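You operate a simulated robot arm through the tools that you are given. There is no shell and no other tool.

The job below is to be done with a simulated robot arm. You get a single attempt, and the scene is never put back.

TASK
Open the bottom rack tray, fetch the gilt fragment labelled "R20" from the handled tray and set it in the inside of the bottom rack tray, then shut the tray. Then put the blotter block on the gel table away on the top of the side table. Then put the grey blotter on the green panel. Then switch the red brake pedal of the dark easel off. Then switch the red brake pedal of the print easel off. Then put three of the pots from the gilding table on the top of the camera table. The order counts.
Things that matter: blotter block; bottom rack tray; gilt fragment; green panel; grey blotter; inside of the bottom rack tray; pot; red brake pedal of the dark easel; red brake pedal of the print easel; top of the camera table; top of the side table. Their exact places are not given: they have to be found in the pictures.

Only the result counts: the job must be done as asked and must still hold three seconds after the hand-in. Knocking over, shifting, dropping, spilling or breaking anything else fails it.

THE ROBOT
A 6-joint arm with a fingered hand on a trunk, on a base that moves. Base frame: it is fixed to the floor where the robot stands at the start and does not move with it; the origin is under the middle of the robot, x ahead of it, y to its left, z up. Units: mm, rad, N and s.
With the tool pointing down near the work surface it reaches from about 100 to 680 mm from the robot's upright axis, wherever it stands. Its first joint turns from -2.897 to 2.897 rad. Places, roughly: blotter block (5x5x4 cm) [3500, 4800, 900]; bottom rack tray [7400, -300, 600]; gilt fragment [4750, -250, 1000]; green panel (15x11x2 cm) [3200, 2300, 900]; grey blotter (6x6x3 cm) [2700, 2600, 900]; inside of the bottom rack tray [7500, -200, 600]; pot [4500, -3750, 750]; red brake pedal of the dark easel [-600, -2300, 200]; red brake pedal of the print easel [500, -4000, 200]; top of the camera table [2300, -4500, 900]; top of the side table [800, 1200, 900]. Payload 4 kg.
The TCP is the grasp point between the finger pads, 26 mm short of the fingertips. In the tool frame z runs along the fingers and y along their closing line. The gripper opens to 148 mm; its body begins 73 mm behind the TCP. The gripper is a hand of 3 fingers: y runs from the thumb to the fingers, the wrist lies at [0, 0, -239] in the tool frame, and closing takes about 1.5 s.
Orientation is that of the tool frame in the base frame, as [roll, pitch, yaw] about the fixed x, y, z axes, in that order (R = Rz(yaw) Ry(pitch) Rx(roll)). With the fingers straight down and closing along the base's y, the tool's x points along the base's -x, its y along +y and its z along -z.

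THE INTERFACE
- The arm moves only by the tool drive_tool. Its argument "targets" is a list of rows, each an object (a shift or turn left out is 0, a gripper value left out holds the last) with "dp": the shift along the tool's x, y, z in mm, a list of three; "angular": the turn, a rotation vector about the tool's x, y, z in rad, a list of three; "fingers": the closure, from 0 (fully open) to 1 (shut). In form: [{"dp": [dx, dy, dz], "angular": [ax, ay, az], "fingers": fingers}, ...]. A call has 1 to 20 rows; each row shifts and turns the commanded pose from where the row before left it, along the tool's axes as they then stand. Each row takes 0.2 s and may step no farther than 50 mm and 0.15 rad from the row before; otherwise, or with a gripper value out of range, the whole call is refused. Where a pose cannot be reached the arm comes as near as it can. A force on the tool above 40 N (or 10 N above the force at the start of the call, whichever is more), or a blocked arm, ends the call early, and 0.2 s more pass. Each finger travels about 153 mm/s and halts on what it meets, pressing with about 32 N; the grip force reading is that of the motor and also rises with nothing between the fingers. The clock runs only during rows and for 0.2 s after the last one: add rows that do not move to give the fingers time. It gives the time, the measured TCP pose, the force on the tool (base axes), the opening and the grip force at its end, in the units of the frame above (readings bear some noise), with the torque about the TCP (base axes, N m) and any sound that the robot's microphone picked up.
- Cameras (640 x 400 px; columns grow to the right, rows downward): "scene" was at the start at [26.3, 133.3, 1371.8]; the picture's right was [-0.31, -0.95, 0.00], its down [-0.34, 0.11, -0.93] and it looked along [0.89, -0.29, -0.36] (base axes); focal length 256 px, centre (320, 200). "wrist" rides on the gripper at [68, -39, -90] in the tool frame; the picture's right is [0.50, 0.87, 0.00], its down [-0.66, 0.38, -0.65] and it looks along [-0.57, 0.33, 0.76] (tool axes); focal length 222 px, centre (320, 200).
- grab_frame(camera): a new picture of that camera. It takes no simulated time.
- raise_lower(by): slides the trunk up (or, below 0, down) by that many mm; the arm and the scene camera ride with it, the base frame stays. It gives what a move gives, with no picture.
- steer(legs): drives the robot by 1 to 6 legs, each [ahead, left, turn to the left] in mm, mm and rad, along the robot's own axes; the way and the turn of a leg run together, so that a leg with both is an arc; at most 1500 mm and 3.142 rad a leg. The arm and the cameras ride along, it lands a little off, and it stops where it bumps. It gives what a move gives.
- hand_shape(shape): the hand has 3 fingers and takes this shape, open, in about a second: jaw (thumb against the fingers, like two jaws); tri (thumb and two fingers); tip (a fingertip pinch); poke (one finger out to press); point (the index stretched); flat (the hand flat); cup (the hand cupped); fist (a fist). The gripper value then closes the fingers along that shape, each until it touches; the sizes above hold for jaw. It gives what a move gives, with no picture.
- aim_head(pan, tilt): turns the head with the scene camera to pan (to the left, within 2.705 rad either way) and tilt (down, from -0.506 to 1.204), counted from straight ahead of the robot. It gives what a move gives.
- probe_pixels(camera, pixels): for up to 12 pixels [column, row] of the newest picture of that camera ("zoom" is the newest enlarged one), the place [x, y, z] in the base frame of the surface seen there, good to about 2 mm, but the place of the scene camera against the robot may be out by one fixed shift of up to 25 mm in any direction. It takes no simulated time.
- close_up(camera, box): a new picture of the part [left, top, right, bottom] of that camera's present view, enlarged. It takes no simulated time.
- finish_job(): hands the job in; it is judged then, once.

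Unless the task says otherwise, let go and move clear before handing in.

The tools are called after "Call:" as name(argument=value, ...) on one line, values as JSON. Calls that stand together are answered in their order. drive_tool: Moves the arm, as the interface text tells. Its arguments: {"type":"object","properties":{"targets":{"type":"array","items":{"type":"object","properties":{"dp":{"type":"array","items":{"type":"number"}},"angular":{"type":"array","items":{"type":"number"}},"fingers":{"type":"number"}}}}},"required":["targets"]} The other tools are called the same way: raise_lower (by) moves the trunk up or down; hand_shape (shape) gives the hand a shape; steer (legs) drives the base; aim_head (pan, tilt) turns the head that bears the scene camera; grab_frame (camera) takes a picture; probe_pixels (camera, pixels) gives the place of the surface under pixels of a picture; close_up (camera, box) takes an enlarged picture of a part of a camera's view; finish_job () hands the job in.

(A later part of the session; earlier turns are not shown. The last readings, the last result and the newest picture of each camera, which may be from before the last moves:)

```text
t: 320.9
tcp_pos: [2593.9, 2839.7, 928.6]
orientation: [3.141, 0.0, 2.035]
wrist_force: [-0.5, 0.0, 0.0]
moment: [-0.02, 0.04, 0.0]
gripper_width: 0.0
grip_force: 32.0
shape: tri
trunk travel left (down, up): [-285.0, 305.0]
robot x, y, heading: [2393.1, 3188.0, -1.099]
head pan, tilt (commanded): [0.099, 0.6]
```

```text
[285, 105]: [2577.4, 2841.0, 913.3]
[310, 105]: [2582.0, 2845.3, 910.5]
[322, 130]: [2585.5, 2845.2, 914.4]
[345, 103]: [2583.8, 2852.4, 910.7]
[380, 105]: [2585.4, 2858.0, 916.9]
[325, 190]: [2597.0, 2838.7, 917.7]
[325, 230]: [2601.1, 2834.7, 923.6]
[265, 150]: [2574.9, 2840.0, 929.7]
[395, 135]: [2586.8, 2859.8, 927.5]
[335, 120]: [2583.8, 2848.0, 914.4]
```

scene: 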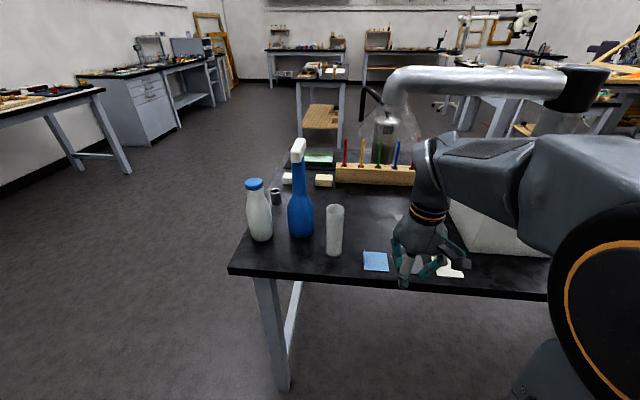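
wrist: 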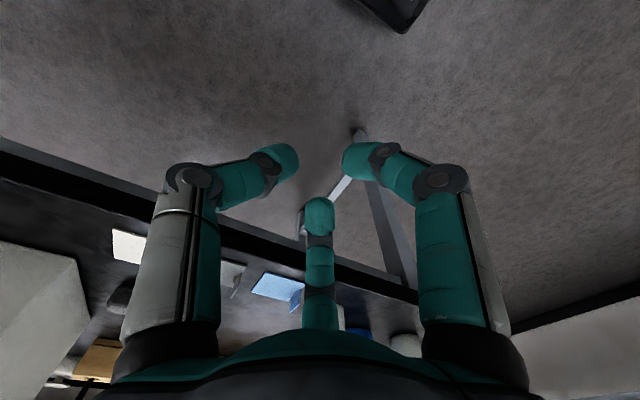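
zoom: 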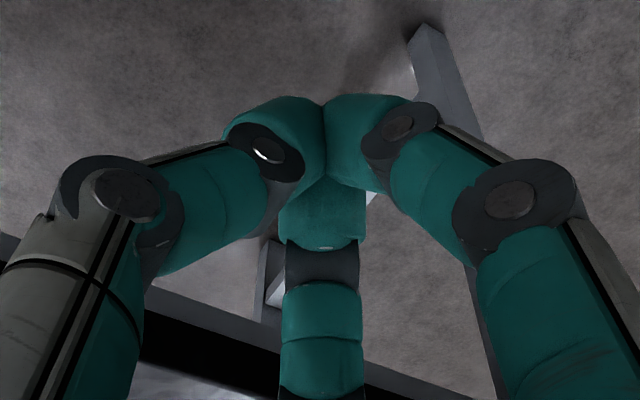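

Closed tips reach ~20 mm below the TCP. I'll return to jaw, close to 0.8, drive back in, and re-measure the tab.

Call:
hand_shape(shape="jaw")

Call:
drive_tool(targets=[{"fingers": 0.8}, {}, {}, {}, {}, {}])

Call:
steer(legs=[[150, 0, 0]])

Call:
close_up(camera="wrist", box=[210, 140, 380, 250])

```text
t: 321.8
tcp_pos: [2593.4, 2840.0, 930.1]
orientation: [-3.14, 0.0, 2.037]
wrist_force: [0.2, -0.2, 0.6]
moment: [0.01, -0.03, -0.02]
gripper_width: 148.0
grip_force: 0.1
shape: jaw
trunk travel left (down, up): [-285.0, 305.0]
robot x, y, heading: [2392.5, 3184.9, -1.102]
head pan, tilt (commanded): [0.099, 0.6]
```

```text
t: 323.2
tcp_pos: [2593.1, 2839.4, 930.5]
orientation: [3.141, 0.002, 2.037]
wrist_force: [0.2, 0.5, 0.4]
moment: [0.01, -0.01, 0.02]
gripper_width: 30.1
grip_force: 0.0
shape: jaw
trunk travel left (down, up): [-285.0, 305.0]
robot x, y, heading: [2393.7, 3186.8, -1.102]
head pan, tilt (commanded): [0.099, 0.6]
```

```text
t: 324.6
tcp_pos: [2661.2, 2709.9, 927.9]
orientation: [3.141, 0.001, 2.04]
wrist_force: [-0.3, -1.2, -1.0]
moment: [-0.02, 0.0, -0.03]
gripper_width: 30.2
grip_force: 0.0
shape: jaw
trunk travel left (down, up): [-285.0, 305.0]
robot x, y, heading: [2460.2, 3056.1, -1.106]
head pan, tilt (commanded): [0.099, 0.6]
```

```text
3.64 times, centred on (295, 195) of wrist
```

zoom: 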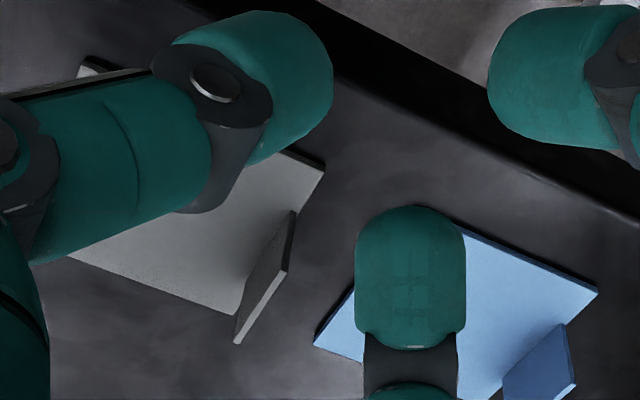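

TCP is at u≈3594, in line with the tab; I'll move 78 mm forward above it and check.

Call:
drive_tool(targets=[{"dp": [-39, 0, 0]}, {"dp": [-39, 0, 0]}, {"dp": [0, 0, 10]}, {}])

Call:
close_up(camera="wrist", box=[200, 90, 440, 240])

Call:
grab_frame(camera="scene")

```text
t: 325.6
tcp_pos: [2697.6, 2639.4, 919.0]
orientation: [-3.141, 0.0, 2.041]
wrist_force: [0.5, 0.2, 0.5]
moment: [0.01, 0.01, -0.04]
gripper_width: 30.1
grip_force: 0.1
shape: jaw
trunk travel left (down, up): [-285.0, 305.0]
robot x, y, heading: [2463.0, 3058.5, -1.098]
head pan, tilt (commanded): [0.099, 0.6]
```

```text
2.67 times, centred on (320, 165) of wrist
```

zoom: 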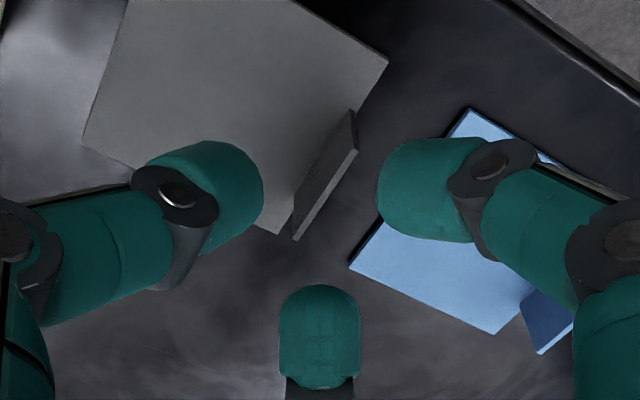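

```text
taken
```

scene: 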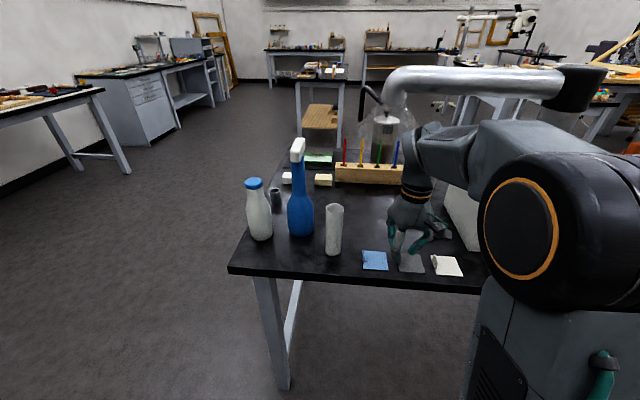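

Call:
probe_pixels(camera="zoom", pixels=[[356, 148], [340, 173], [325, 196], [310, 218], [298, 237], [345, 150], [320, 190], [300, 205], [385, 65], [275, 230], [352, 268], [230, 150]])

```text
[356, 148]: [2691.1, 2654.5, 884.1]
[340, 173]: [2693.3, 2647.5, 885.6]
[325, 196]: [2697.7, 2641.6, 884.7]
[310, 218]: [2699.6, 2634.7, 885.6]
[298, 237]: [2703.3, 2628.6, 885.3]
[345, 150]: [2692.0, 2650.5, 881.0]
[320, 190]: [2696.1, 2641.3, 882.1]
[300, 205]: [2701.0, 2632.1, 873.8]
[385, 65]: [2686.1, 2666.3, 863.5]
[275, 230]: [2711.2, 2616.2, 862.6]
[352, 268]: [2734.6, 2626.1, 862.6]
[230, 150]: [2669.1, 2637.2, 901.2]
```

The TCP is within 2 mm of the tab's centre (2697,2641). Descending to z≈889 and closing.

Call:
drive_tool(targets=[{"dp": [-1, 0, 15]}, {"dp": [0, 0, 15]}, {}, {"fingers": 0.9}, {"fingers": 1}, {}, {}, {}])

Call:
close_up(camera="wrist", box=[200, 90, 440, 240])

```text
t: 327.4
tcp_pos: [2696.5, 2639.3, 889.7]
orientation: [3.141, 0.001, 2.041]
wrist_force: [0.4, 0.3, -0.7]
moment: [0.02, -0.02, 0.01]
gripper_width: 10.9
grip_force: 31.6
shape: jaw
trunk travel left (down, up): [-285.0, 305.0]
robot x, y, heading: [2463.3, 3057.8, -1.102]
head pan, tilt (commanded): [0.099, 0.6]
```

```text
2.67 times, centred on (320, 165) of wrist
```

zoom: 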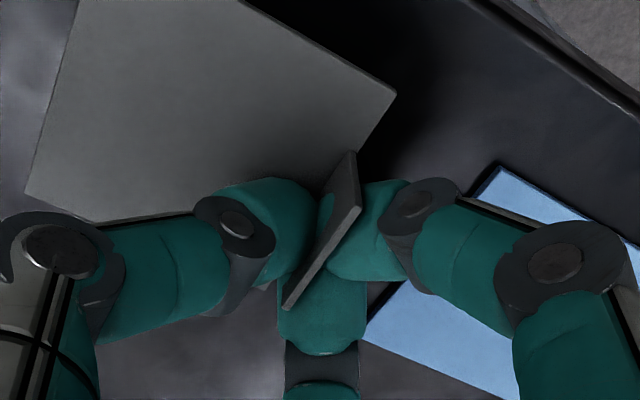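

The tab is caged by thumb and both fingers (grip 31.6 N). Lifting gently.

Call:
drive_tool(targets=[{"dp": [0, 0, -5]}, {"dp": [0, 0, -10]}, {"dp": [0, 0, -15]}, {"dp": [0, 0, -20]}, {}])

Call:
grab_frame(camera="wrist")

Call:
grab_frame(camera="scene")

```text
t: 328.6
tcp_pos: [2695.7, 2639.7, 939.2]
orientation: [3.141, 0.0, 2.04]
wrist_force: [0.0, -1.2, 0.9]
moment: [-0.01, -0.02, 0.03]
gripper_width: 10.7
grip_force: 32.5
shape: jaw
trunk travel left (down, up): [-285.0, 305.0]
robot x, y, heading: [2463.6, 3055.1, -1.101]
head pan, tilt (commanded): [0.099, 0.6]
```

```text
taken
```

wrist: 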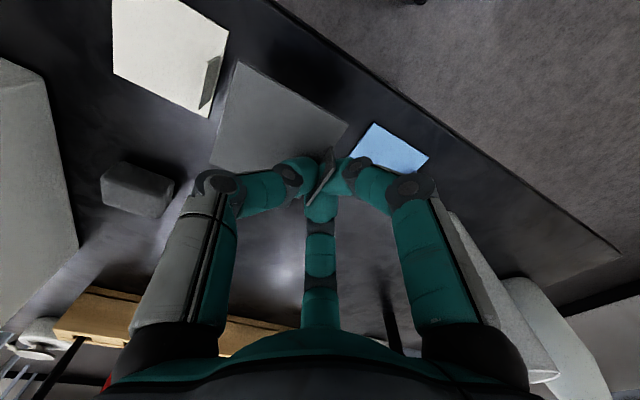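

```text
taken
```

scene: 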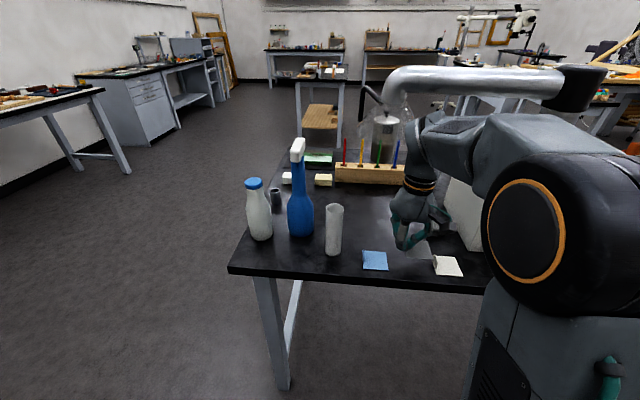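

The blotter is held level. I'll back out, go around the right end of the table, and see the panel.

Call:
steer(legs=[[-360, 0, 0], [0, 760, -0.005]])

Call:
raise_lower(by=60)

Call:
grab_frame(camera="wrist")

Call:
grab_frame(camera="scene")

```text
t: 334.6
tcp_pos: [3213.0, 3306.5, 937.5]
orientation: [-3.141, -0.001, 2.038]
wrist_force: [-0.5, -0.2, 0.2]
moment: [-0.01, 0.05, -0.03]
gripper_width: 10.8
grip_force: 32.3
shape: jaw
trunk travel left (down, up): [-285.0, 305.0]
robot x, y, heading: [2977.0, 3724.7, -1.101]
head pan, tilt (commanded): [0.099, 0.6]
```

```text
t: 335.6
tcp_pos: [3210.8, 3307.6, 997.1]
orientation: [-3.141, 0.002, 2.036]
wrist_force: [-0.6, 0.0, -0.7]
moment: [-0.01, -0.02, 0.02]
gripper_width: 10.9
grip_force: 31.7
shape: jaw
trunk travel left (down, up): [-345.0, 245.0]
robot x, y, heading: [2979.3, 3725.8, -1.097]
head pan, tilt (commanded): [0.099, 0.6]
```

```text
taken
```

wrist: 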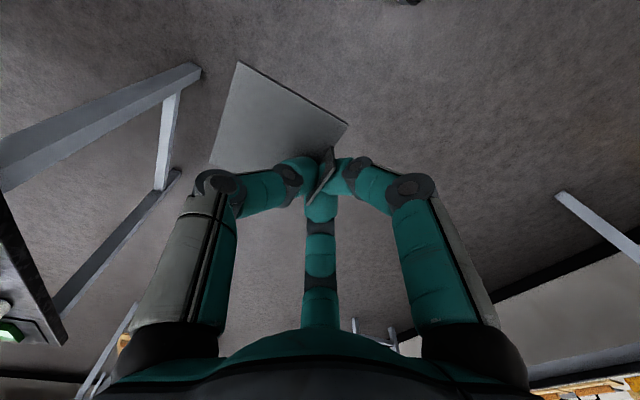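

```text
taken
```

scene: 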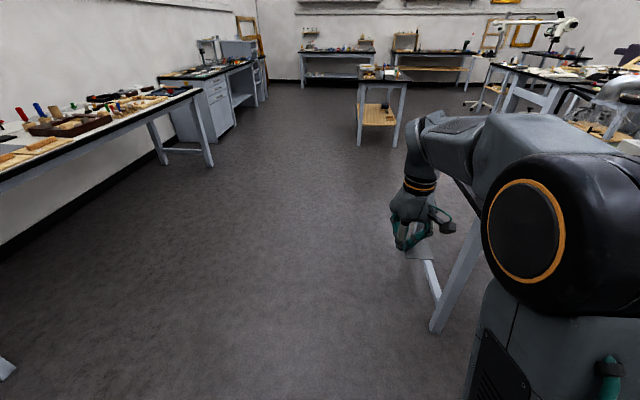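

Now at u≈4332, v≈1994, clear of the table end. I'll drive to v≈607 keeping a bit outward, then turn right to face the table end.

Call:
steer(legs=[[700, 60, 0], [690, 60, 0], [0, 0, -1.575]])

Call:
aim_head(pan=0.15, tilt=0.6)

Call:
grab_frame(camera="scene")

Call:
grab_frame(camera="wrist")

```text
t: 346.8
tcp_pos: [3296.5, 2271.6, 999.5]
orientation: [3.141, -0.001, 0.483]
wrist_force: [-0.8, 0.1, 1.0]
moment: [-0.03, -0.03, -0.01]
gripper_width: 11.0
grip_force: 32.2
shape: jaw
trunk travel left (down, up): [-345.0, 245.0]
robot x, y, heading: [3710.4, 2515.7, -2.664]
head pan, tilt (commanded): [0.099, 0.6]
```

```text
t: 347.4
tcp_pos: [3295.4, 2271.6, 997.4]
orientation: [-3.141, 0.003, 0.482]
wrist_force: [0.0, 0.5, 0.5]
moment: [-0.01, -0.02, -0.02]
gripper_width: 11.1
grip_force: 32.2
shape: jaw
trunk travel left (down, up): [-345.0, 245.0]
robot x, y, heading: [3711.2, 2513.6, -2.657]
head pan, tilt (commanded): [0.15, 0.6]
```

```text
taken
```

scene: 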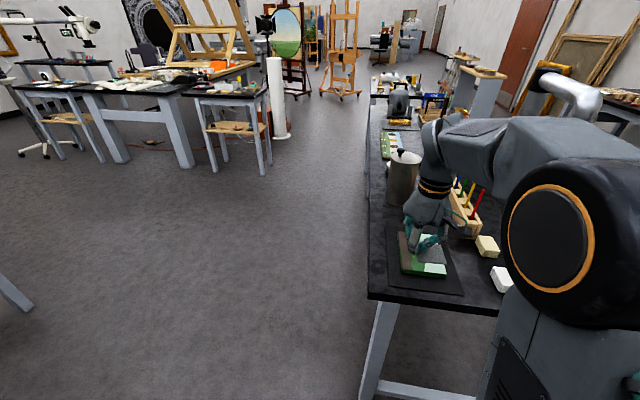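

```text
taken
```

wrist: 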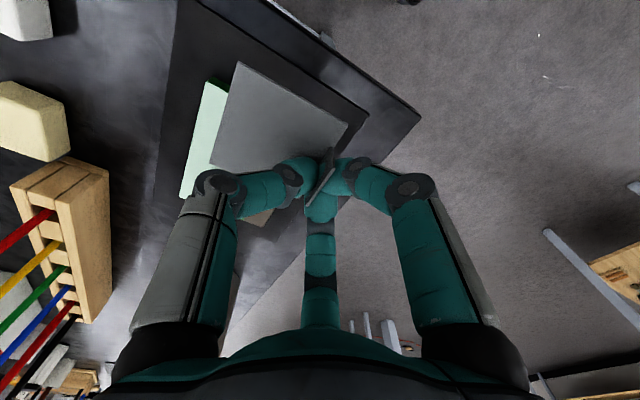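

The held sheet partly covers the panel in the wrist view; panel's edge shows at (212,80)-(182,198). I'll probe those and the scene view's panel corners.

Call:
probe_pixels(camera="wrist", pixels=[[213, 82], [186, 196], [205, 130], [222, 90], [262, 218], [366, 118], [240, 210], [345, 125], [240, 65], [212, 160], [275, 215], [300, 200]])

Call:
close_up(camera="scene", box=[360, 200, 500, 310])

```text
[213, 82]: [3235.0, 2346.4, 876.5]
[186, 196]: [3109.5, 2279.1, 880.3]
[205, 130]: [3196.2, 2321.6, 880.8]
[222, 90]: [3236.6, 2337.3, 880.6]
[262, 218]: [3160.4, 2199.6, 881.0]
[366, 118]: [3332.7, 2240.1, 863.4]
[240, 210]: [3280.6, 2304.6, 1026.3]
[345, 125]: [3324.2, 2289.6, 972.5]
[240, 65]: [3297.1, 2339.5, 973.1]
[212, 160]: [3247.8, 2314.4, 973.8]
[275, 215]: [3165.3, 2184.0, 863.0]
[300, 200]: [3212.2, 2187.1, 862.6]
```

```text
3.64 times, centred on (430, 255) of scene
```

zoom: 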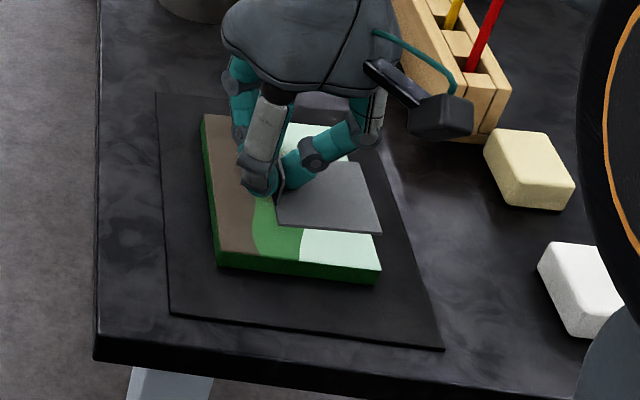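

Panel top is z≈881, spanning u 3795–3945, v 533–643 (wrist). I'll move so the sheet's centre lands at the panel's centre, then lower.

Call:
drive_tool(targets=[{"dp": [-47, -4, 0]}, {"dp": [-47, -5, 0]}, {"dp": [0, 0, 35]}, {"dp": [0, 0, 25]}, {}])

Call:
grab_frame(camera="wrist")

Call:
close_up(camera="scene", box=[360, 190, 500, 300])

```text
t: 348.6
tcp_pos: [3209.6, 2239.0, 938.9]
orientation: [3.141, 0.0, 0.481]
wrist_force: [0.2, 0.2, -0.7]
moment: [-0.03, 0.01, -0.02]
gripper_width: 10.9
grip_force: 32.1
shape: jaw
trunk travel left (down, up): [-345.0, 245.0]
robot x, y, heading: [3712.3, 2513.4, -2.659]
head pan, tilt (commanded): [0.15, 0.6]
```

```text
taken
```

wrist: 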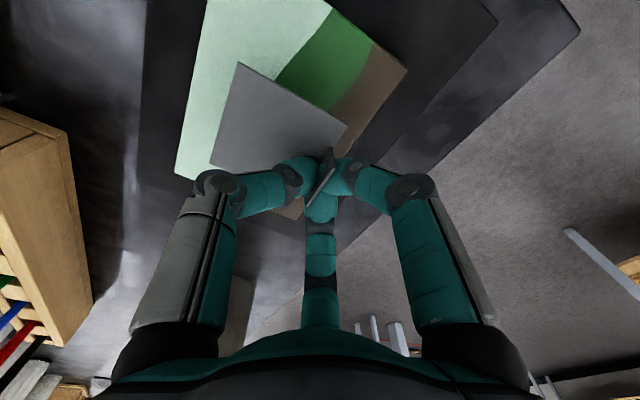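

```text
3.64 times, centred on (430, 245) of scene
```

zoom: 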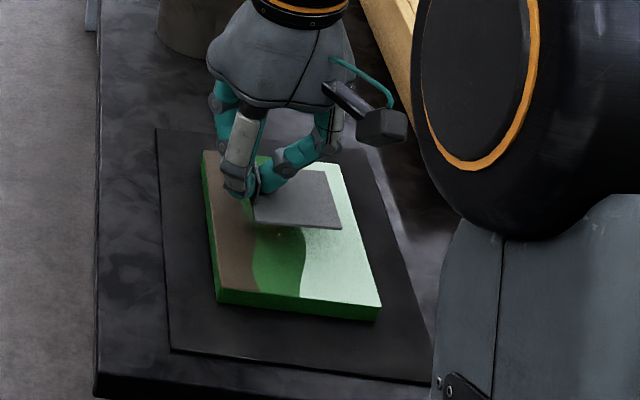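

Call:
probe_pixels(camera="wrist", pixels=[[180, 172], [404, 69], [330, 155], [298, 212], [210, 5], [350, 150], [250, 10], [340, 125], [238, 65], [212, 162]])

```text
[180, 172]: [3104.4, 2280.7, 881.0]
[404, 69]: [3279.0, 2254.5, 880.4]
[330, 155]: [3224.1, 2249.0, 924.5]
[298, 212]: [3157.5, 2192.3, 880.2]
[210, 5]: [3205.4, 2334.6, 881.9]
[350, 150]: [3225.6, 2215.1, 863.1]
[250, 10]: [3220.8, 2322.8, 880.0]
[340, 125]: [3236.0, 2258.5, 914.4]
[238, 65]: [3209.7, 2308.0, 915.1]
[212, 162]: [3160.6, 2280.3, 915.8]
```

The sheet is at u 3847–3905, v 565–622, well inside the panel (u 3797–3945, v 538–646). Lowering to just above contact.

Call:
drive_tool(targets=[{"dp": [0, 0, 15]}, {"dp": [0, 0, 10]}, {"dp": [0, 0, 3]}, {}])

Call:
grab_frame(camera="wrist")

Call:
close_up(camera="scene", box=[390, 220, 470, 280])

```text
t: 349.6
tcp_pos: [3206.4, 2237.4, 911.1]
orientation: [3.141, 0.001, 0.482]
wrist_force: [0.0, -0.3, -0.8]
moment: [-0.03, -0.02, 0.01]
gripper_width: 11.1
grip_force: 31.8
shape: jaw
trunk travel left (down, up): [-345.0, 245.0]
robot x, y, heading: [3709.7, 2510.5, -2.657]
head pan, tilt (commanded): [0.15, 0.6]
```

```text
taken
```

wrist: 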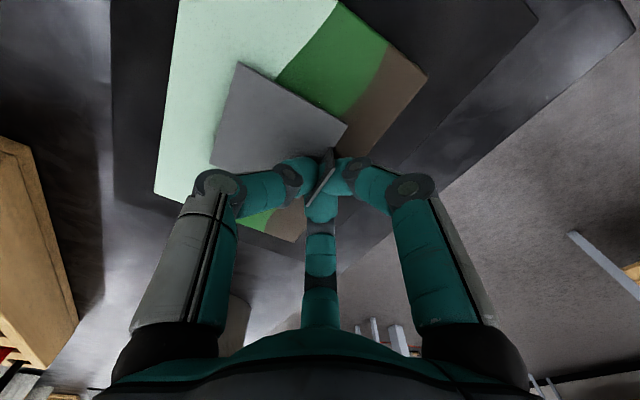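

```text
6.67 times, centred on (430, 250) of scene
```

zoom: 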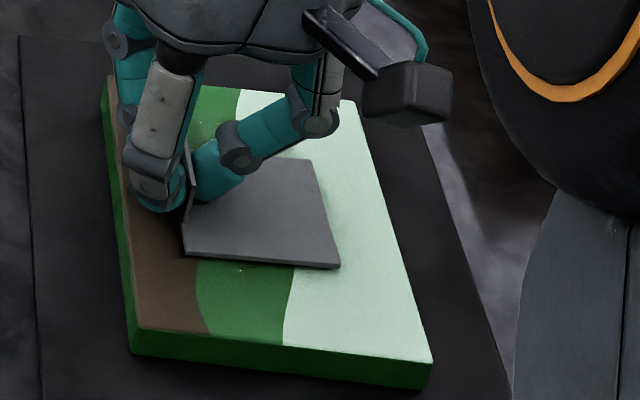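

The sheet hovers 1–4 mm above the panel. I'll lower in 1 mm steps watching force.

Call:
drive_tool(targets=[{"dp": [0, 0, 1]}, {"dp": [0, 0, 1]}, {}])

```text
t: 350.4
tcp_pos: [3208.1, 2237.2, 908.4]
orientation: [-3.14, -0.002, 0.481]
wrist_force: [0.0, 0.1, 1.0]
moment: [0.05, -0.02, 0.04]
gripper_width: 10.7
grip_force: 31.7
shape: jaw
trunk travel left (down, up): [-345.0, 245.0]
robot x, y, heading: [3713.9, 2512.6, -2.662]
head pan, tilt (commanded): [0.15, 0.6]
```

Call:
drive_tool(targets=[{"dp": [0, 0, 1]}, {}, {}])

Call:
close_up(camera="wrist", box=[190, 40, 370, 230])

```text
t: 351.2
tcp_pos: [3208.6, 2238.3, 907.7]
orientation: [-3.141, 0.002, 0.482]
wrist_force: [-2.3, -0.5, 11.9]
moment: [0.08, 0.08, -0.01]
gripper_width: 10.9
grip_force: 32.0
shape: jaw
trunk travel left (down, up): [-345.0, 245.0]
robot x, y, heading: [3713.6, 2514.3, -2.661]
head pan, tilt (commanded): [0.15, 0.6]
```

```text
2.11 times, centred on (280, 135) of wrist
```

zoom: 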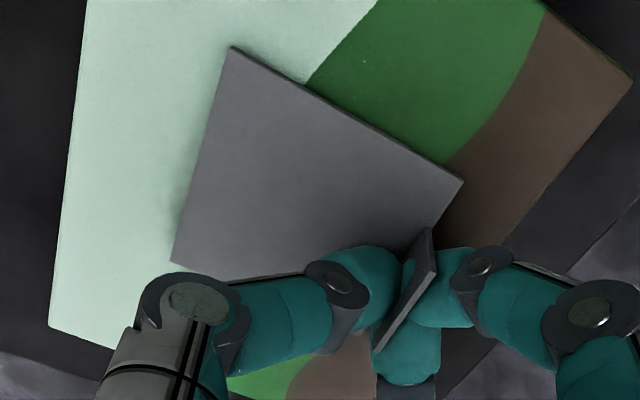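

Contact now (12 N). I'll ease up 1 mm and open slowly, then lift.

Call:
drive_tool(targets=[{"dp": [0, 0, -0.7]}, {"fingers": 0.88}, {"fingers": 0.82}, {"fingers": 0.78}, {}, {}])

Call:
close_up(camera="wrist", box=[190, 40, 370, 230])

```text
t: 352.6
tcp_pos: [3209.5, 2236.3, 907.7]
orientation: [-3.141, -0.001, 0.482]
wrist_force: [1.7, -2.3, 8.2]
moment: [0.03, 0.03, 0.0]
gripper_width: 31.9
grip_force: 0.1
shape: jaw
trunk travel left (down, up): [-345.0, 245.0]
robot x, y, heading: [3709.7, 2509.4, -2.662]
head pan, tilt (commanded): [0.15, 0.6]
```

```text
2.11 times, centred on (280, 135) of wrist
```

zoom: 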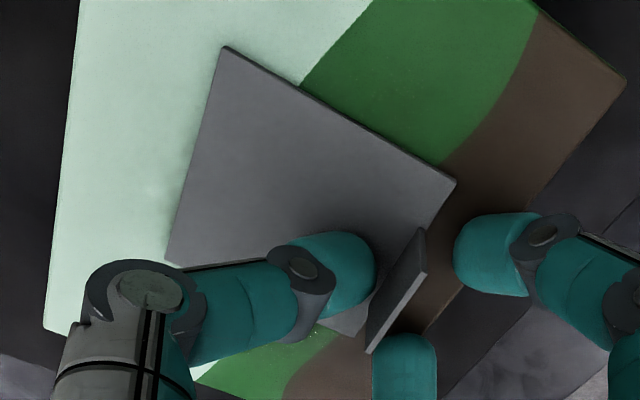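

The sheet lies on the panel and the fingers are free of the tab, though a tip presses lightly (8 N). I'll lift straight up now.

Call:
drive_tool(targets=[{"dp": [0, 0, -5]}, {"dp": [0, 0, -15]}, {"dp": [0, 0, -30]}, {"dp": [0, 0, -40]}, {}])

Call:
grab_frame(camera="wrist")

Call:
close_up(camera="scene", box=[380, 200, 500, 290])

```text
t: 353.8
tcp_pos: [3209.6, 2233.8, 997.0]
orientation: [-3.141, -0.001, 0.483]
wrist_force: [0.3, 0.1, 0.5]
moment: [0.01, -0.02, 0.01]
gripper_width: 32.3
grip_force: 0.1
shape: jaw
trunk travel left (down, up): [-345.0, 245.0]
robot x, y, heading: [3711.6, 2511.5, -2.659]
head pan, tilt (commanded): [0.15, 0.6]
```

```text
taken
```

wrist: 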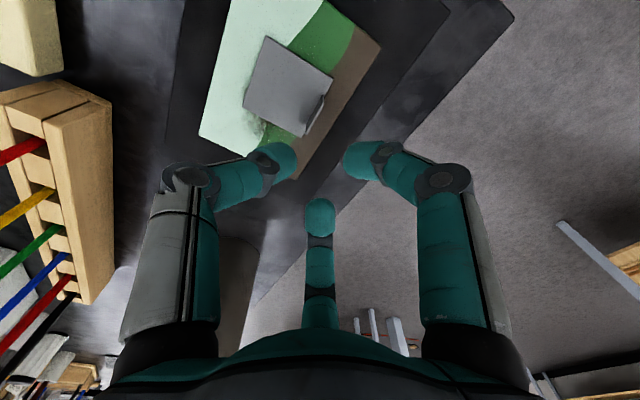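

```text
4.44 times, centred on (440, 245) of scene
```

zoom: 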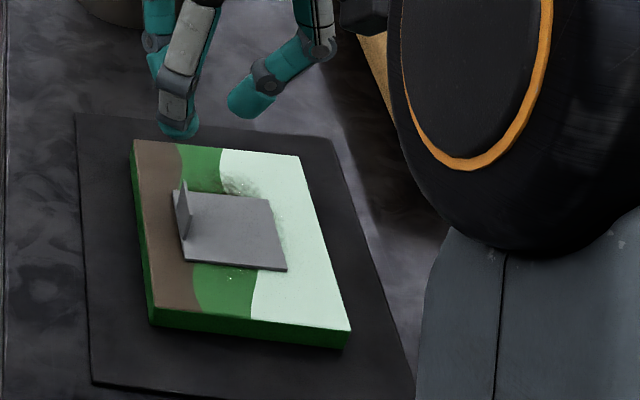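

The grey blotter rests on the green panel. Next the easel brakes: I'll retract the arm and drive back down the corridor towards the easels.

Call:
drive_tool(targets=[{"dp": [45, 0, 0]}, {"dp": [45, 0, 0]}, {"dp": [45, 0, 0]}, {"dp": [45, 0, 0]}])

Call:
steer(legs=[[-60, 0, -0.016], [0, 690, 0], [1450, 0, 0]])

Call:
aim_head(pan=0.1, tilt=0.35)

Call:
grab_frame(camera="scene")

```text
t: 354.8
tcp_pos: [3369.3, 2317.2, 1000.8]
orientation: [3.141, 0.0, 0.48]
wrist_force: [-0.3, -1.2, -0.4]
moment: [0.06, -0.01, -0.01]
gripper_width: 32.5
grip_force: 0.0
shape: jaw
trunk travel left (down, up): [-345.0, 245.0]
robot x, y, heading: [3713.1, 2508.9, -2.66]
head pan, tilt (commanded): [0.15, 0.6]
```

```text
t: 366.0
tcp_pos: [2448.2, 1047.2, 1001.5]
orientation: [3.141, -0.001, 0.482]
wrist_force: [0.0, 0.4, 0.4]
moment: [-0.03, 0.02, -0.05]
gripper_width: 32.6
grip_force: 0.1
shape: jaw
trunk travel left (down, up): [-345.0, 245.0]
robot x, y, heading: [2792.4, 1236.3, -2.662]
head pan, tilt (commanded): [0.15, 0.6]
```

```text
t: 366.8
tcp_pos: [2447.6, 1047.1, 1000.1]
orientation: [3.141, 0.0, 0.481]
wrist_force: [0.3, 0.1, -0.6]
moment: [0.02, -0.01, 0.01]
gripper_width: 32.7
grip_force: 0.0
shape: jaw
trunk travel left (down, up): [-345.0, 245.0]
robot x, y, heading: [2792.2, 1242.5, -2.659]
head pan, tilt (commanded): [0.099, 0.351]
```

```text
taken
```

scene: 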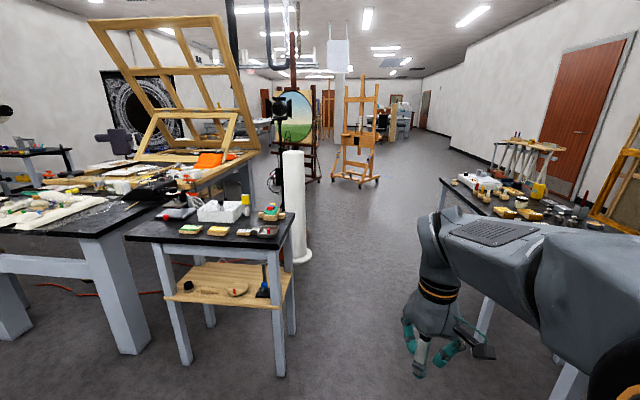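

Clear corridor ahead between the small table and the side table; both easels are visible at (295,115) and (360,120). Continuing.

Call:
steer(legs=[[1400, 0, -0.02], [1400, 0, 0]])

Call:
aim_head(pan=0.5, tilt=0.4)

Call:
grab_frame(camera="scene")

```text
t: 380.4
tcp_pos: [-83.5, -180.3, 1000.9]
orientation: [3.141, 0.0, 0.438]
wrist_force: [0.5, 0.2, -0.4]
moment: [0.01, 0.0, 0.02]
gripper_width: 32.7
grip_force: 0.1
shape: jaw
trunk travel left (down, up): [-345.0, 245.0]
robot x, y, heading: [268.1, -2.4, -2.702]
head pan, tilt (commanded): [0.099, 0.351]
```

```text
t: 381.3
tcp_pos: [-85.3, -180.9, 1001.9]
orientation: [3.141, 0.0, 0.437]
wrist_force: [0.1, -1.2, -0.4]
moment: [-0.02, -0.02, 0.0]
gripper_width: 32.5
grip_force: 0.0
shape: jaw
trunk travel left (down, up): [-345.0, 245.0]
robot x, y, heading: [268.4, -0.5, -2.707]
head pan, tilt (commanded): [0.499, 0.4]
```

```text
taken
```

scene: 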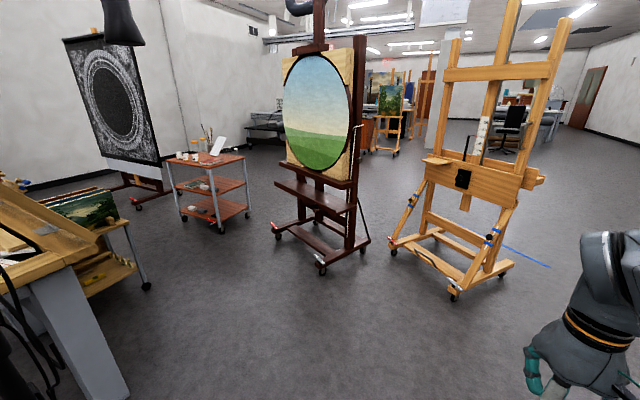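

The dark easel (with the oval landscape) stands at (325,160). I'll zoom on its foot to see the pedals.

Call:
close_up(camera="scene", box=[260, 200, 380, 285])

Call:
probe_pixels(camera="scene", pixels=[[278, 226], [320, 264], [278, 235], [320, 272], [366, 243], [350, 200], [300, 228], [330, 240]])

```text
4.71 times, centred on (320, 242) of scene
```

zoom: 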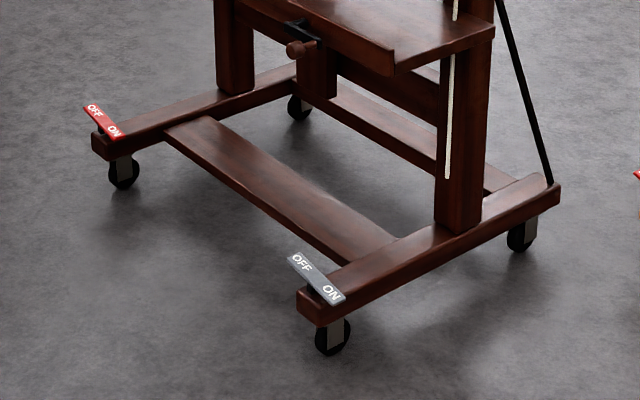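

```text
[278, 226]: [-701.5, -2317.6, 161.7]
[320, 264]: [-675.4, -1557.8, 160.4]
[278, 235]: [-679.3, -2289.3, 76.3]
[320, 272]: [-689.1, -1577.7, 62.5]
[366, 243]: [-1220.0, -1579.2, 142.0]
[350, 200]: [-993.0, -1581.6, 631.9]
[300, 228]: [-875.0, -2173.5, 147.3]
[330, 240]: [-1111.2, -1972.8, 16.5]
```

The pedal is a rocker with OFF and ON ends; the OFF end is up-left in the zoom (95,110). I'll probe the cart and surroundings to plan an approach from the easel's front.

Call:
probe_pixels(camera="scene", pixels=[[222, 230], [248, 214], [185, 215], [138, 205], [146, 288], [120, 390], [392, 245], [455, 295], [262, 205], [290, 300], [240, 260], [165, 190]])

Call:
probe_pixels(camera="zoom", pixels=[[92, 108], [117, 133], [105, 122], [108, 150], [125, 180], [297, 258], [335, 297], [310, 300], [180, 125], [270, 230], [300, 85], [525, 235]])

```text
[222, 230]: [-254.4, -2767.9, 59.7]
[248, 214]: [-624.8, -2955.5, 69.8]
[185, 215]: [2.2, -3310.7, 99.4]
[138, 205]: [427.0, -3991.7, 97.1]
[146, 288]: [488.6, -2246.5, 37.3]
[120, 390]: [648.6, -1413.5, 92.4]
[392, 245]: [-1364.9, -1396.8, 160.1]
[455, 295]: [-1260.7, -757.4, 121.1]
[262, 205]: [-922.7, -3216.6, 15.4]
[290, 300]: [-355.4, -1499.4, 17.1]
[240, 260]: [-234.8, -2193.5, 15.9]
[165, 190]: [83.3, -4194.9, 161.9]
```

```text
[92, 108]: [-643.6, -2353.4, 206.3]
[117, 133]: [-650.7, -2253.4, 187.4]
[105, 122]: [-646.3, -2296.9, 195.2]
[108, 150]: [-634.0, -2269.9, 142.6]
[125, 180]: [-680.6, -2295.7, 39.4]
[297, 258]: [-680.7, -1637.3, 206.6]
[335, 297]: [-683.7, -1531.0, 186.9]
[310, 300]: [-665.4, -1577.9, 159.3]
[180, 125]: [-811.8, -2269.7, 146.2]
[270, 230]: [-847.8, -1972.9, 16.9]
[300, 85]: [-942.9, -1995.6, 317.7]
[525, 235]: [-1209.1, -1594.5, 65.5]
```

The red pedal lies along y: OFF end (-644,-2353) is the raised end (206 vs 187), so it is ON now; I must press the OFF end down. I'll face -x and strafe to stand in front of it.

Call:
steer(legs=[[0, 0, -0.437], [300, 0, 0], [0, 1150, 0], [0, 1100, 0]])

Call:
aim_head(pan=0.1, tilt=0.8)

Call:
grab_frame(camera="scene")

```text
t: 395.4
tcp_pos: [-432.7, -2297.5, 1001.2]
orientation: [3.141, -0.001, 0.017]
wrist_force: [0.2, -0.2, 0.2]
moment: [0.0, -0.02, 0.05]
gripper_width: 32.4
grip_force: 0.0
shape: jaw
trunk travel left (down, up): [-345.0, 245.0]
robot x, y, heading: [-34.9, -2275.9, -3.127]
head pan, tilt (commanded): [0.499, 0.4]
```

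```text
t: 396.3
tcp_pos: [-432.3, -2297.1, 1002.0]
orientation: [3.141, 0.0, 0.018]
wrist_force: [0.2, 0.1, -0.8]
moment: [0.0, 0.0, -0.03]
gripper_width: 32.2
grip_force: 0.1
shape: jaw
trunk travel left (down, up): [-345.0, 245.0]
robot x, y, heading: [-37.6, -2277.7, -3.121]
head pan, tilt (commanded): [0.099, 0.799]
```

```text
taken
```

scene: 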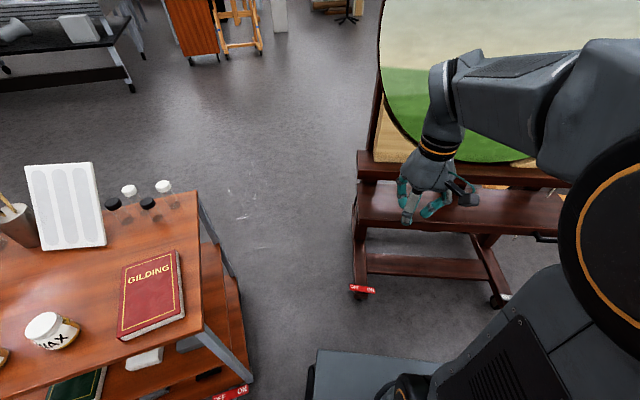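

The red pedal is at (362,289), OFF on the left, ON on the right. I'll zoom and probe the pedal and the easel's shelf.

Call:
close_up(camera="scene", box=[330, 230, 430, 320])

Call:
probe_pixels(camera="scene", pixels=[[380, 225], [500, 238], [365, 165], [360, 210], [330, 355], [312, 365], [200, 330], [235, 270]])

```text
4.44 times, centred on (380, 275) of scene
```

zoom: 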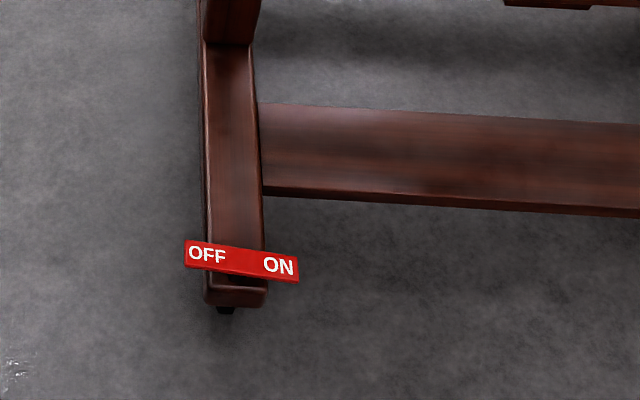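

```text
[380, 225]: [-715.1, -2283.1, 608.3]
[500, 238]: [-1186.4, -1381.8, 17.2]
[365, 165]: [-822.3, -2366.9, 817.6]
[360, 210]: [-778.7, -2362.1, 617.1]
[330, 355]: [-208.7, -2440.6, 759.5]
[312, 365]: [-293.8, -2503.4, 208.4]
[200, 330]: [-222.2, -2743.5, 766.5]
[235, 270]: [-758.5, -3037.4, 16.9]
```

Call:
probe_pixels(camera="zoom", pixels=[[188, 255], [205, 257], [225, 260], [240, 263], [262, 268], [280, 268], [296, 270], [195, 245], [190, 265], [285, 278], [235, 220], [240, 295]])

```text
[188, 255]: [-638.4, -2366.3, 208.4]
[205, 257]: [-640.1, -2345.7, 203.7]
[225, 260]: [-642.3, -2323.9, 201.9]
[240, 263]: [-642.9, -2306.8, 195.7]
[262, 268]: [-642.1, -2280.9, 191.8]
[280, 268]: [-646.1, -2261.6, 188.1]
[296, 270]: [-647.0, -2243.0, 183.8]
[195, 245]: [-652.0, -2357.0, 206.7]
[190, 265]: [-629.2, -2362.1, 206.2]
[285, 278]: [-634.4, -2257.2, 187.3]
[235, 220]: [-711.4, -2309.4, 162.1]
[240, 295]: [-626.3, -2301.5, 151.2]
```

The OFF end is at about (-640,-2355, ~193) and the shelf edge stays at x<-715. I'll close the hand to a point, move in a little, lower the trunk fully and reach down.

Call:
steer(legs=[[120, 55, -0.018]])

Call:
drive_tool(targets=[{"fingers": 1.0}, {}, {}, {}, {}])

Call:
raise_lower(by=-340)

Call:
drive_tool(targets=[{"dp": [0, 0, 45]}, {"dp": [0, 0, 45]}, {"dp": [0, 0, 45]}, {"dp": [0, 0, 45]}, {"dp": [0, 0, 45]}, {"dp": [0, 0, 45]}, {}])

Call:
grab_frame(camera="wrist")

Call:
grab_frame(camera="scene")

```text
t: 397.6
tcp_pos: [-555.6, -2344.8, 1001.1]
orientation: [-3.141, 0.002, -0.003]
wrist_force: [0.4, 0.3, -0.9]
moment: [-0.04, 0.0, 0.04]
gripper_width: 32.8
grip_force: 0.0
shape: jaw
trunk travel left (down, up): [-345.0, 245.0]
robot x, y, heading: [-159.2, -2333.8, 3.138]
head pan, tilt (commanded): [0.099, 0.799]
```

```text
t: 398.8
tcp_pos: [-555.5, -2345.6, 1000.6]
orientation: [3.141, -0.001, -0.001]
wrist_force: [1.2, 0.2, -0.7]
moment: [-0.02, -0.02, 0.01]
gripper_width: 0.0
grip_force: 31.8
shape: jaw
trunk travel left (down, up): [-345.0, 245.0]
robot x, y, heading: [-161.1, -2331.6, 3.143]
head pan, tilt (commanded): [0.099, 0.799]
```

```text
t: 402.1
tcp_pos: [-555.7, -2345.4, 660.5]
orientation: [3.141, 0.0, -0.001]
wrist_force: [-0.1, -0.5, -0.2]
moment: [-0.01, 0.0, 0.01]
gripper_width: 0.0
grip_force: 32.3
shape: jaw
trunk travel left (down, up): [-5.0, 585.0]
robot x, y, heading: [-159.8, -2332.4, 3.136]
head pan, tilt (commanded): [0.099, 0.799]
```

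```text
t: 403.7
tcp_pos: [-554.6, -2345.0, 391.4]
orientation: [3.141, -0.002, -0.003]
wrist_force: [0.3, -0.7, -0.5]
moment: [0.01, 0.0, -0.02]
gripper_width: 0.0
grip_force: 32.3
shape: jaw
trunk travel left (down, up): [-5.0, 585.0]
robot x, y, heading: [-161.0, -2332.2, 3.139]
head pan, tilt (commanded): [0.099, 0.799]
```

```text
taken
```

wrist: 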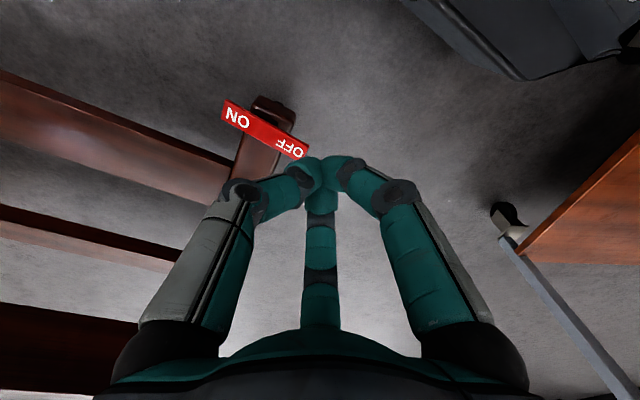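

```text
taken
```

scene: 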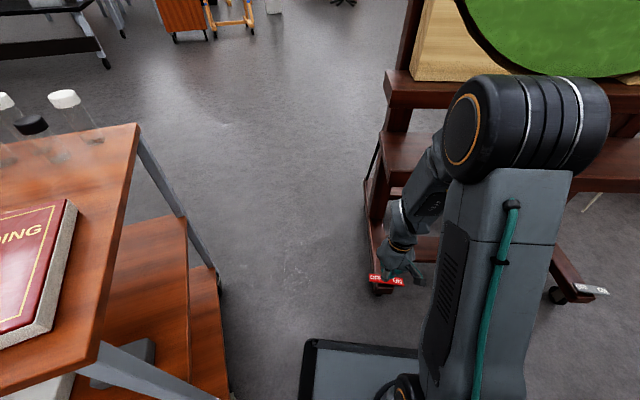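

The wrist camera sees the pedal: OFF near (293,148), ON near (237,115). Probing it precisely.

Call:
close_up(camera="wrist", box=[200, 70, 340, 180])

Call:
probe_pixels(camera="wrist", pixels=[[225, 110], [237, 118], [250, 124], [265, 132], [280, 141], [293, 148], [303, 152], [270, 122], [260, 142], [300, 158], [275, 105], [250, 165]])

```text
3.64 times, centred on (270, 125) of wrist
```

zoom: 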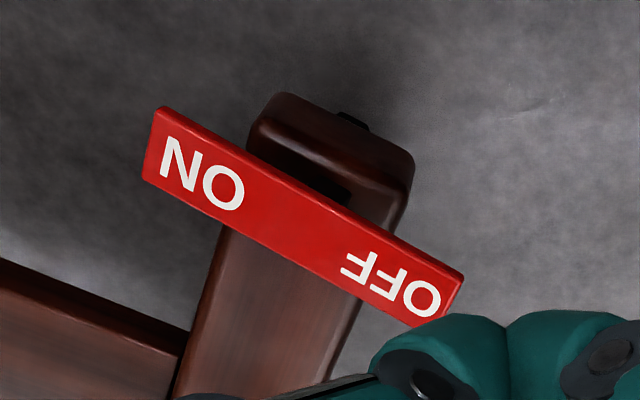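

```text
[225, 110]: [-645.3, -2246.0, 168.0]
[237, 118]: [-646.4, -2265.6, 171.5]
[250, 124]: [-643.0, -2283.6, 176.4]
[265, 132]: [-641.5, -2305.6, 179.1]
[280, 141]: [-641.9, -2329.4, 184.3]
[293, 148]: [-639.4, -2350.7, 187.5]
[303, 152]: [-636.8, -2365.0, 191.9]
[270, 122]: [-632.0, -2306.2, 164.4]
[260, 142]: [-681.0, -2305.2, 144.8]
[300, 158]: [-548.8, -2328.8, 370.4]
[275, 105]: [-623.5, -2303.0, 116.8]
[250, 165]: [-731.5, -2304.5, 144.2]
```

Pedal centre (-641,-2305,179), OFF pad at (-639,-2351,188). I'll move over it and come down to just above.

Call:
drive_tool(targets=[{"dp": [-43, 3, 20]}, {"dp": [-42, 3, 30]}, {"dp": [0, 0, 45]}, {"dp": [0, 0, 45]}, {"dp": [0, 0, 22]}, {}])

Call:
grab_frame(camera="wrist")

Call:
grab_frame(camera="scene")

```text
refused: row 2 steps farther than a row can; nothing moved
```

```text
taken
```

wrist: 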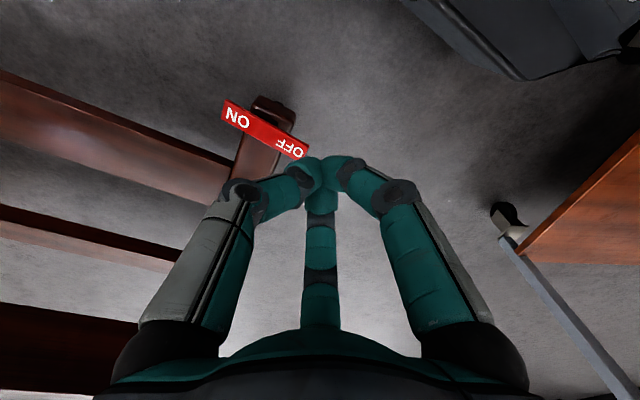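

```text
taken
```

scene: 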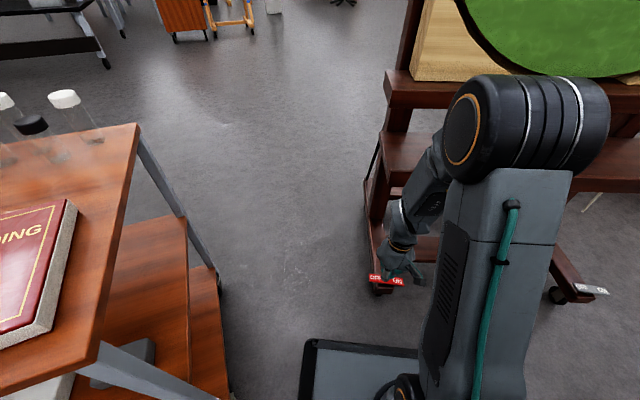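

The step was too long (nothing moved). I'll split it into smaller rows.

Call:
drive_tool(targets=[{"dp": [-43, 3, 0]}, {"dp": [-42, 3, 0]}, {"dp": [0, 0, 45]}, {"dp": [0, 0, 45]}, {"dp": [0, 0, 45]}, {"dp": [0, 0, 30]}, {}])

Call:
grab_frame(camera="wrist")

Call:
grab_frame(camera="scene")

```text
t: 405.3
tcp_pos: [-639.8, -2351.5, 226.5]
orientation: [-3.141, -0.001, -0.001]
wrist_force: [0.9, 0.3, 0.6]
moment: [-0.01, 0.0, 0.02]
gripper_width: 0.1
grip_force: 31.8
shape: jaw
trunk travel left (down, up): [-5.0, 585.0]
robot x, y, heading: [-163.2, -2329.3, 3.142]
head pan, tilt (commanded): [0.099, 0.799]
```

```text
taken
```

wrist: 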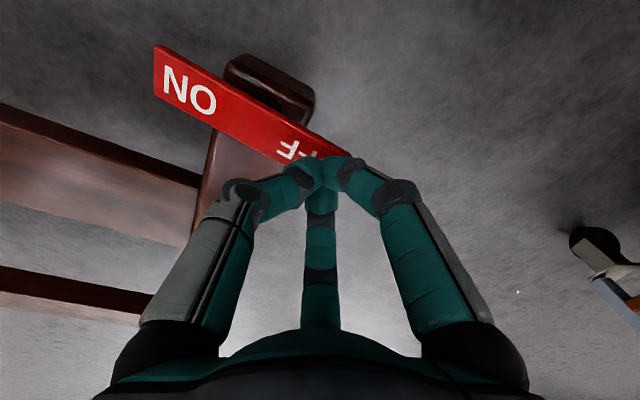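

```text
taken
```

scene: 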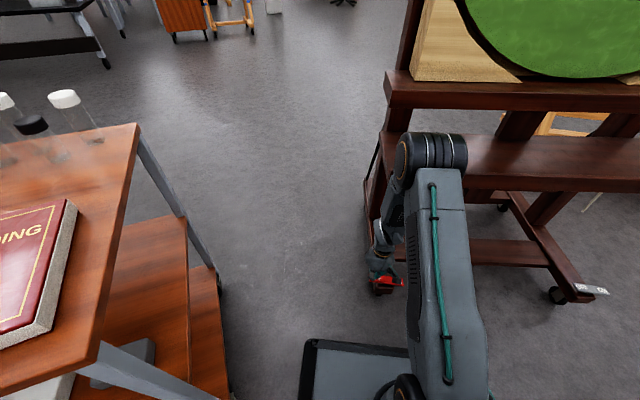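

Before pressing I'll check the elbow's distance to the easel's shelf.

Call:
probe_pixels(camera="scene", pixels=[[430, 150], [405, 150], [460, 150], [480, 180], [400, 75], [500, 95], [440, 185]])

```text
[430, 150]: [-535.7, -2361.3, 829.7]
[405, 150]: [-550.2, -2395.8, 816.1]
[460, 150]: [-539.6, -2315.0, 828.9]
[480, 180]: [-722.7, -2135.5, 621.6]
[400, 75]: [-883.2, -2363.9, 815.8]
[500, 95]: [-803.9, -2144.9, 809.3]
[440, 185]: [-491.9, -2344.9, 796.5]
```

Elbow is at x≈-540, over 100 mm from the shelf. Pressing the OFF pad down in small steps.

Call:
drive_tool(targets=[{"dp": [0, 0, 10]}, {"dp": [0, 0, 8]}, {"dp": [0, 0, 6]}, {"dp": [0, 0, 5]}, {"dp": [0, 0, 5]}, {"dp": [0, 0, 4]}, {}])

Call:
grab_frame(camera="wrist")

```text
t: 406.4
tcp_pos: [-640.3, -2350.9, 199.9]
orientation: [-3.141, 0.002, -0.002]
wrist_force: [6.6, 1.6, 34.6]
moment: [0.14, -0.18, -0.03]
gripper_width: 0.0
grip_force: 32.2
shape: jaw
trunk travel left (down, up): [-5.0, 585.0]
robot x, y, heading: [-160.7, -2333.9, 3.143]
head pan, tilt (commanded): [0.099, 0.799]
stopped in row 5: the force on the tool passed its limit at 50 N (the readings are from after the stop); the commanded pose is now the measured one
```

```text
taken
```

wrist: 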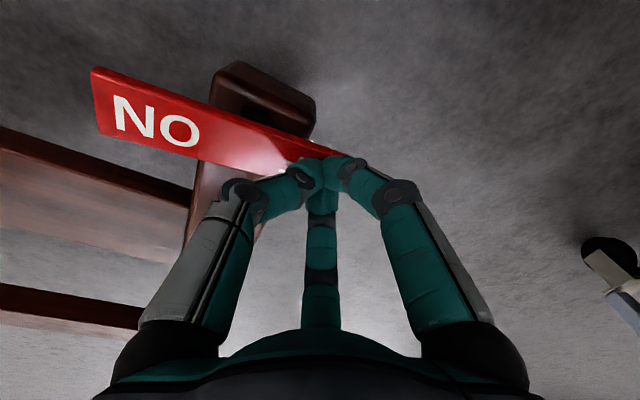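

The pedal tilted (ON end now higher). I'll lift off and check whether it stays at OFF.

Call:
drive_tool(targets=[{"dp": [0, 0, -15]}, {"dp": [0, 0, -40]}, {"dp": [0, 0, -40]}, {"dp": [40, 0, 0]}, {"dp": [45, 0, 0]}, {}])

Call:
grab_frame(camera="wrist")

Call:
close_up(camera="wrist", box=[180, 40, 360, 180])

```text
t: 407.8
tcp_pos: [-556.2, -2353.4, 289.1]
orientation: [-3.14, 0.001, -0.004]
wrist_force: [-0.1, 0.4, -1.0]
moment: [-0.05, -0.01, 0.02]
gripper_width: 0.1
grip_force: 31.7
shape: jaw
trunk travel left (down, up): [-5.0, 585.0]
robot x, y, heading: [-159.4, -2330.8, 3.139]
head pan, tilt (commanded): [0.099, 0.799]
```

```text
taken
```

wrist: 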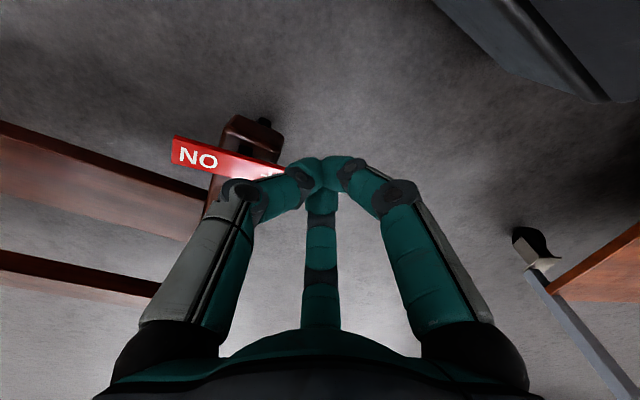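

```text
2.86 times, centred on (270, 110) of wrist
```

zoom: 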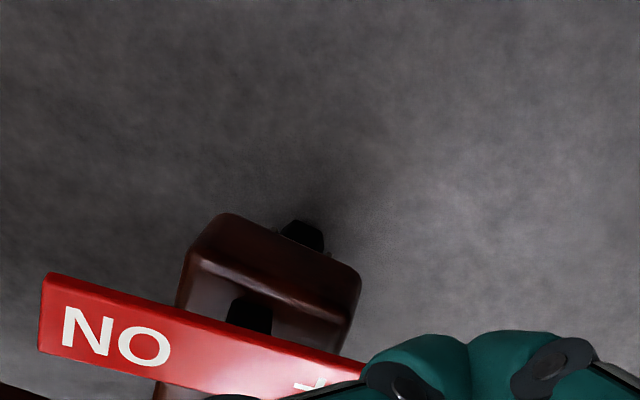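

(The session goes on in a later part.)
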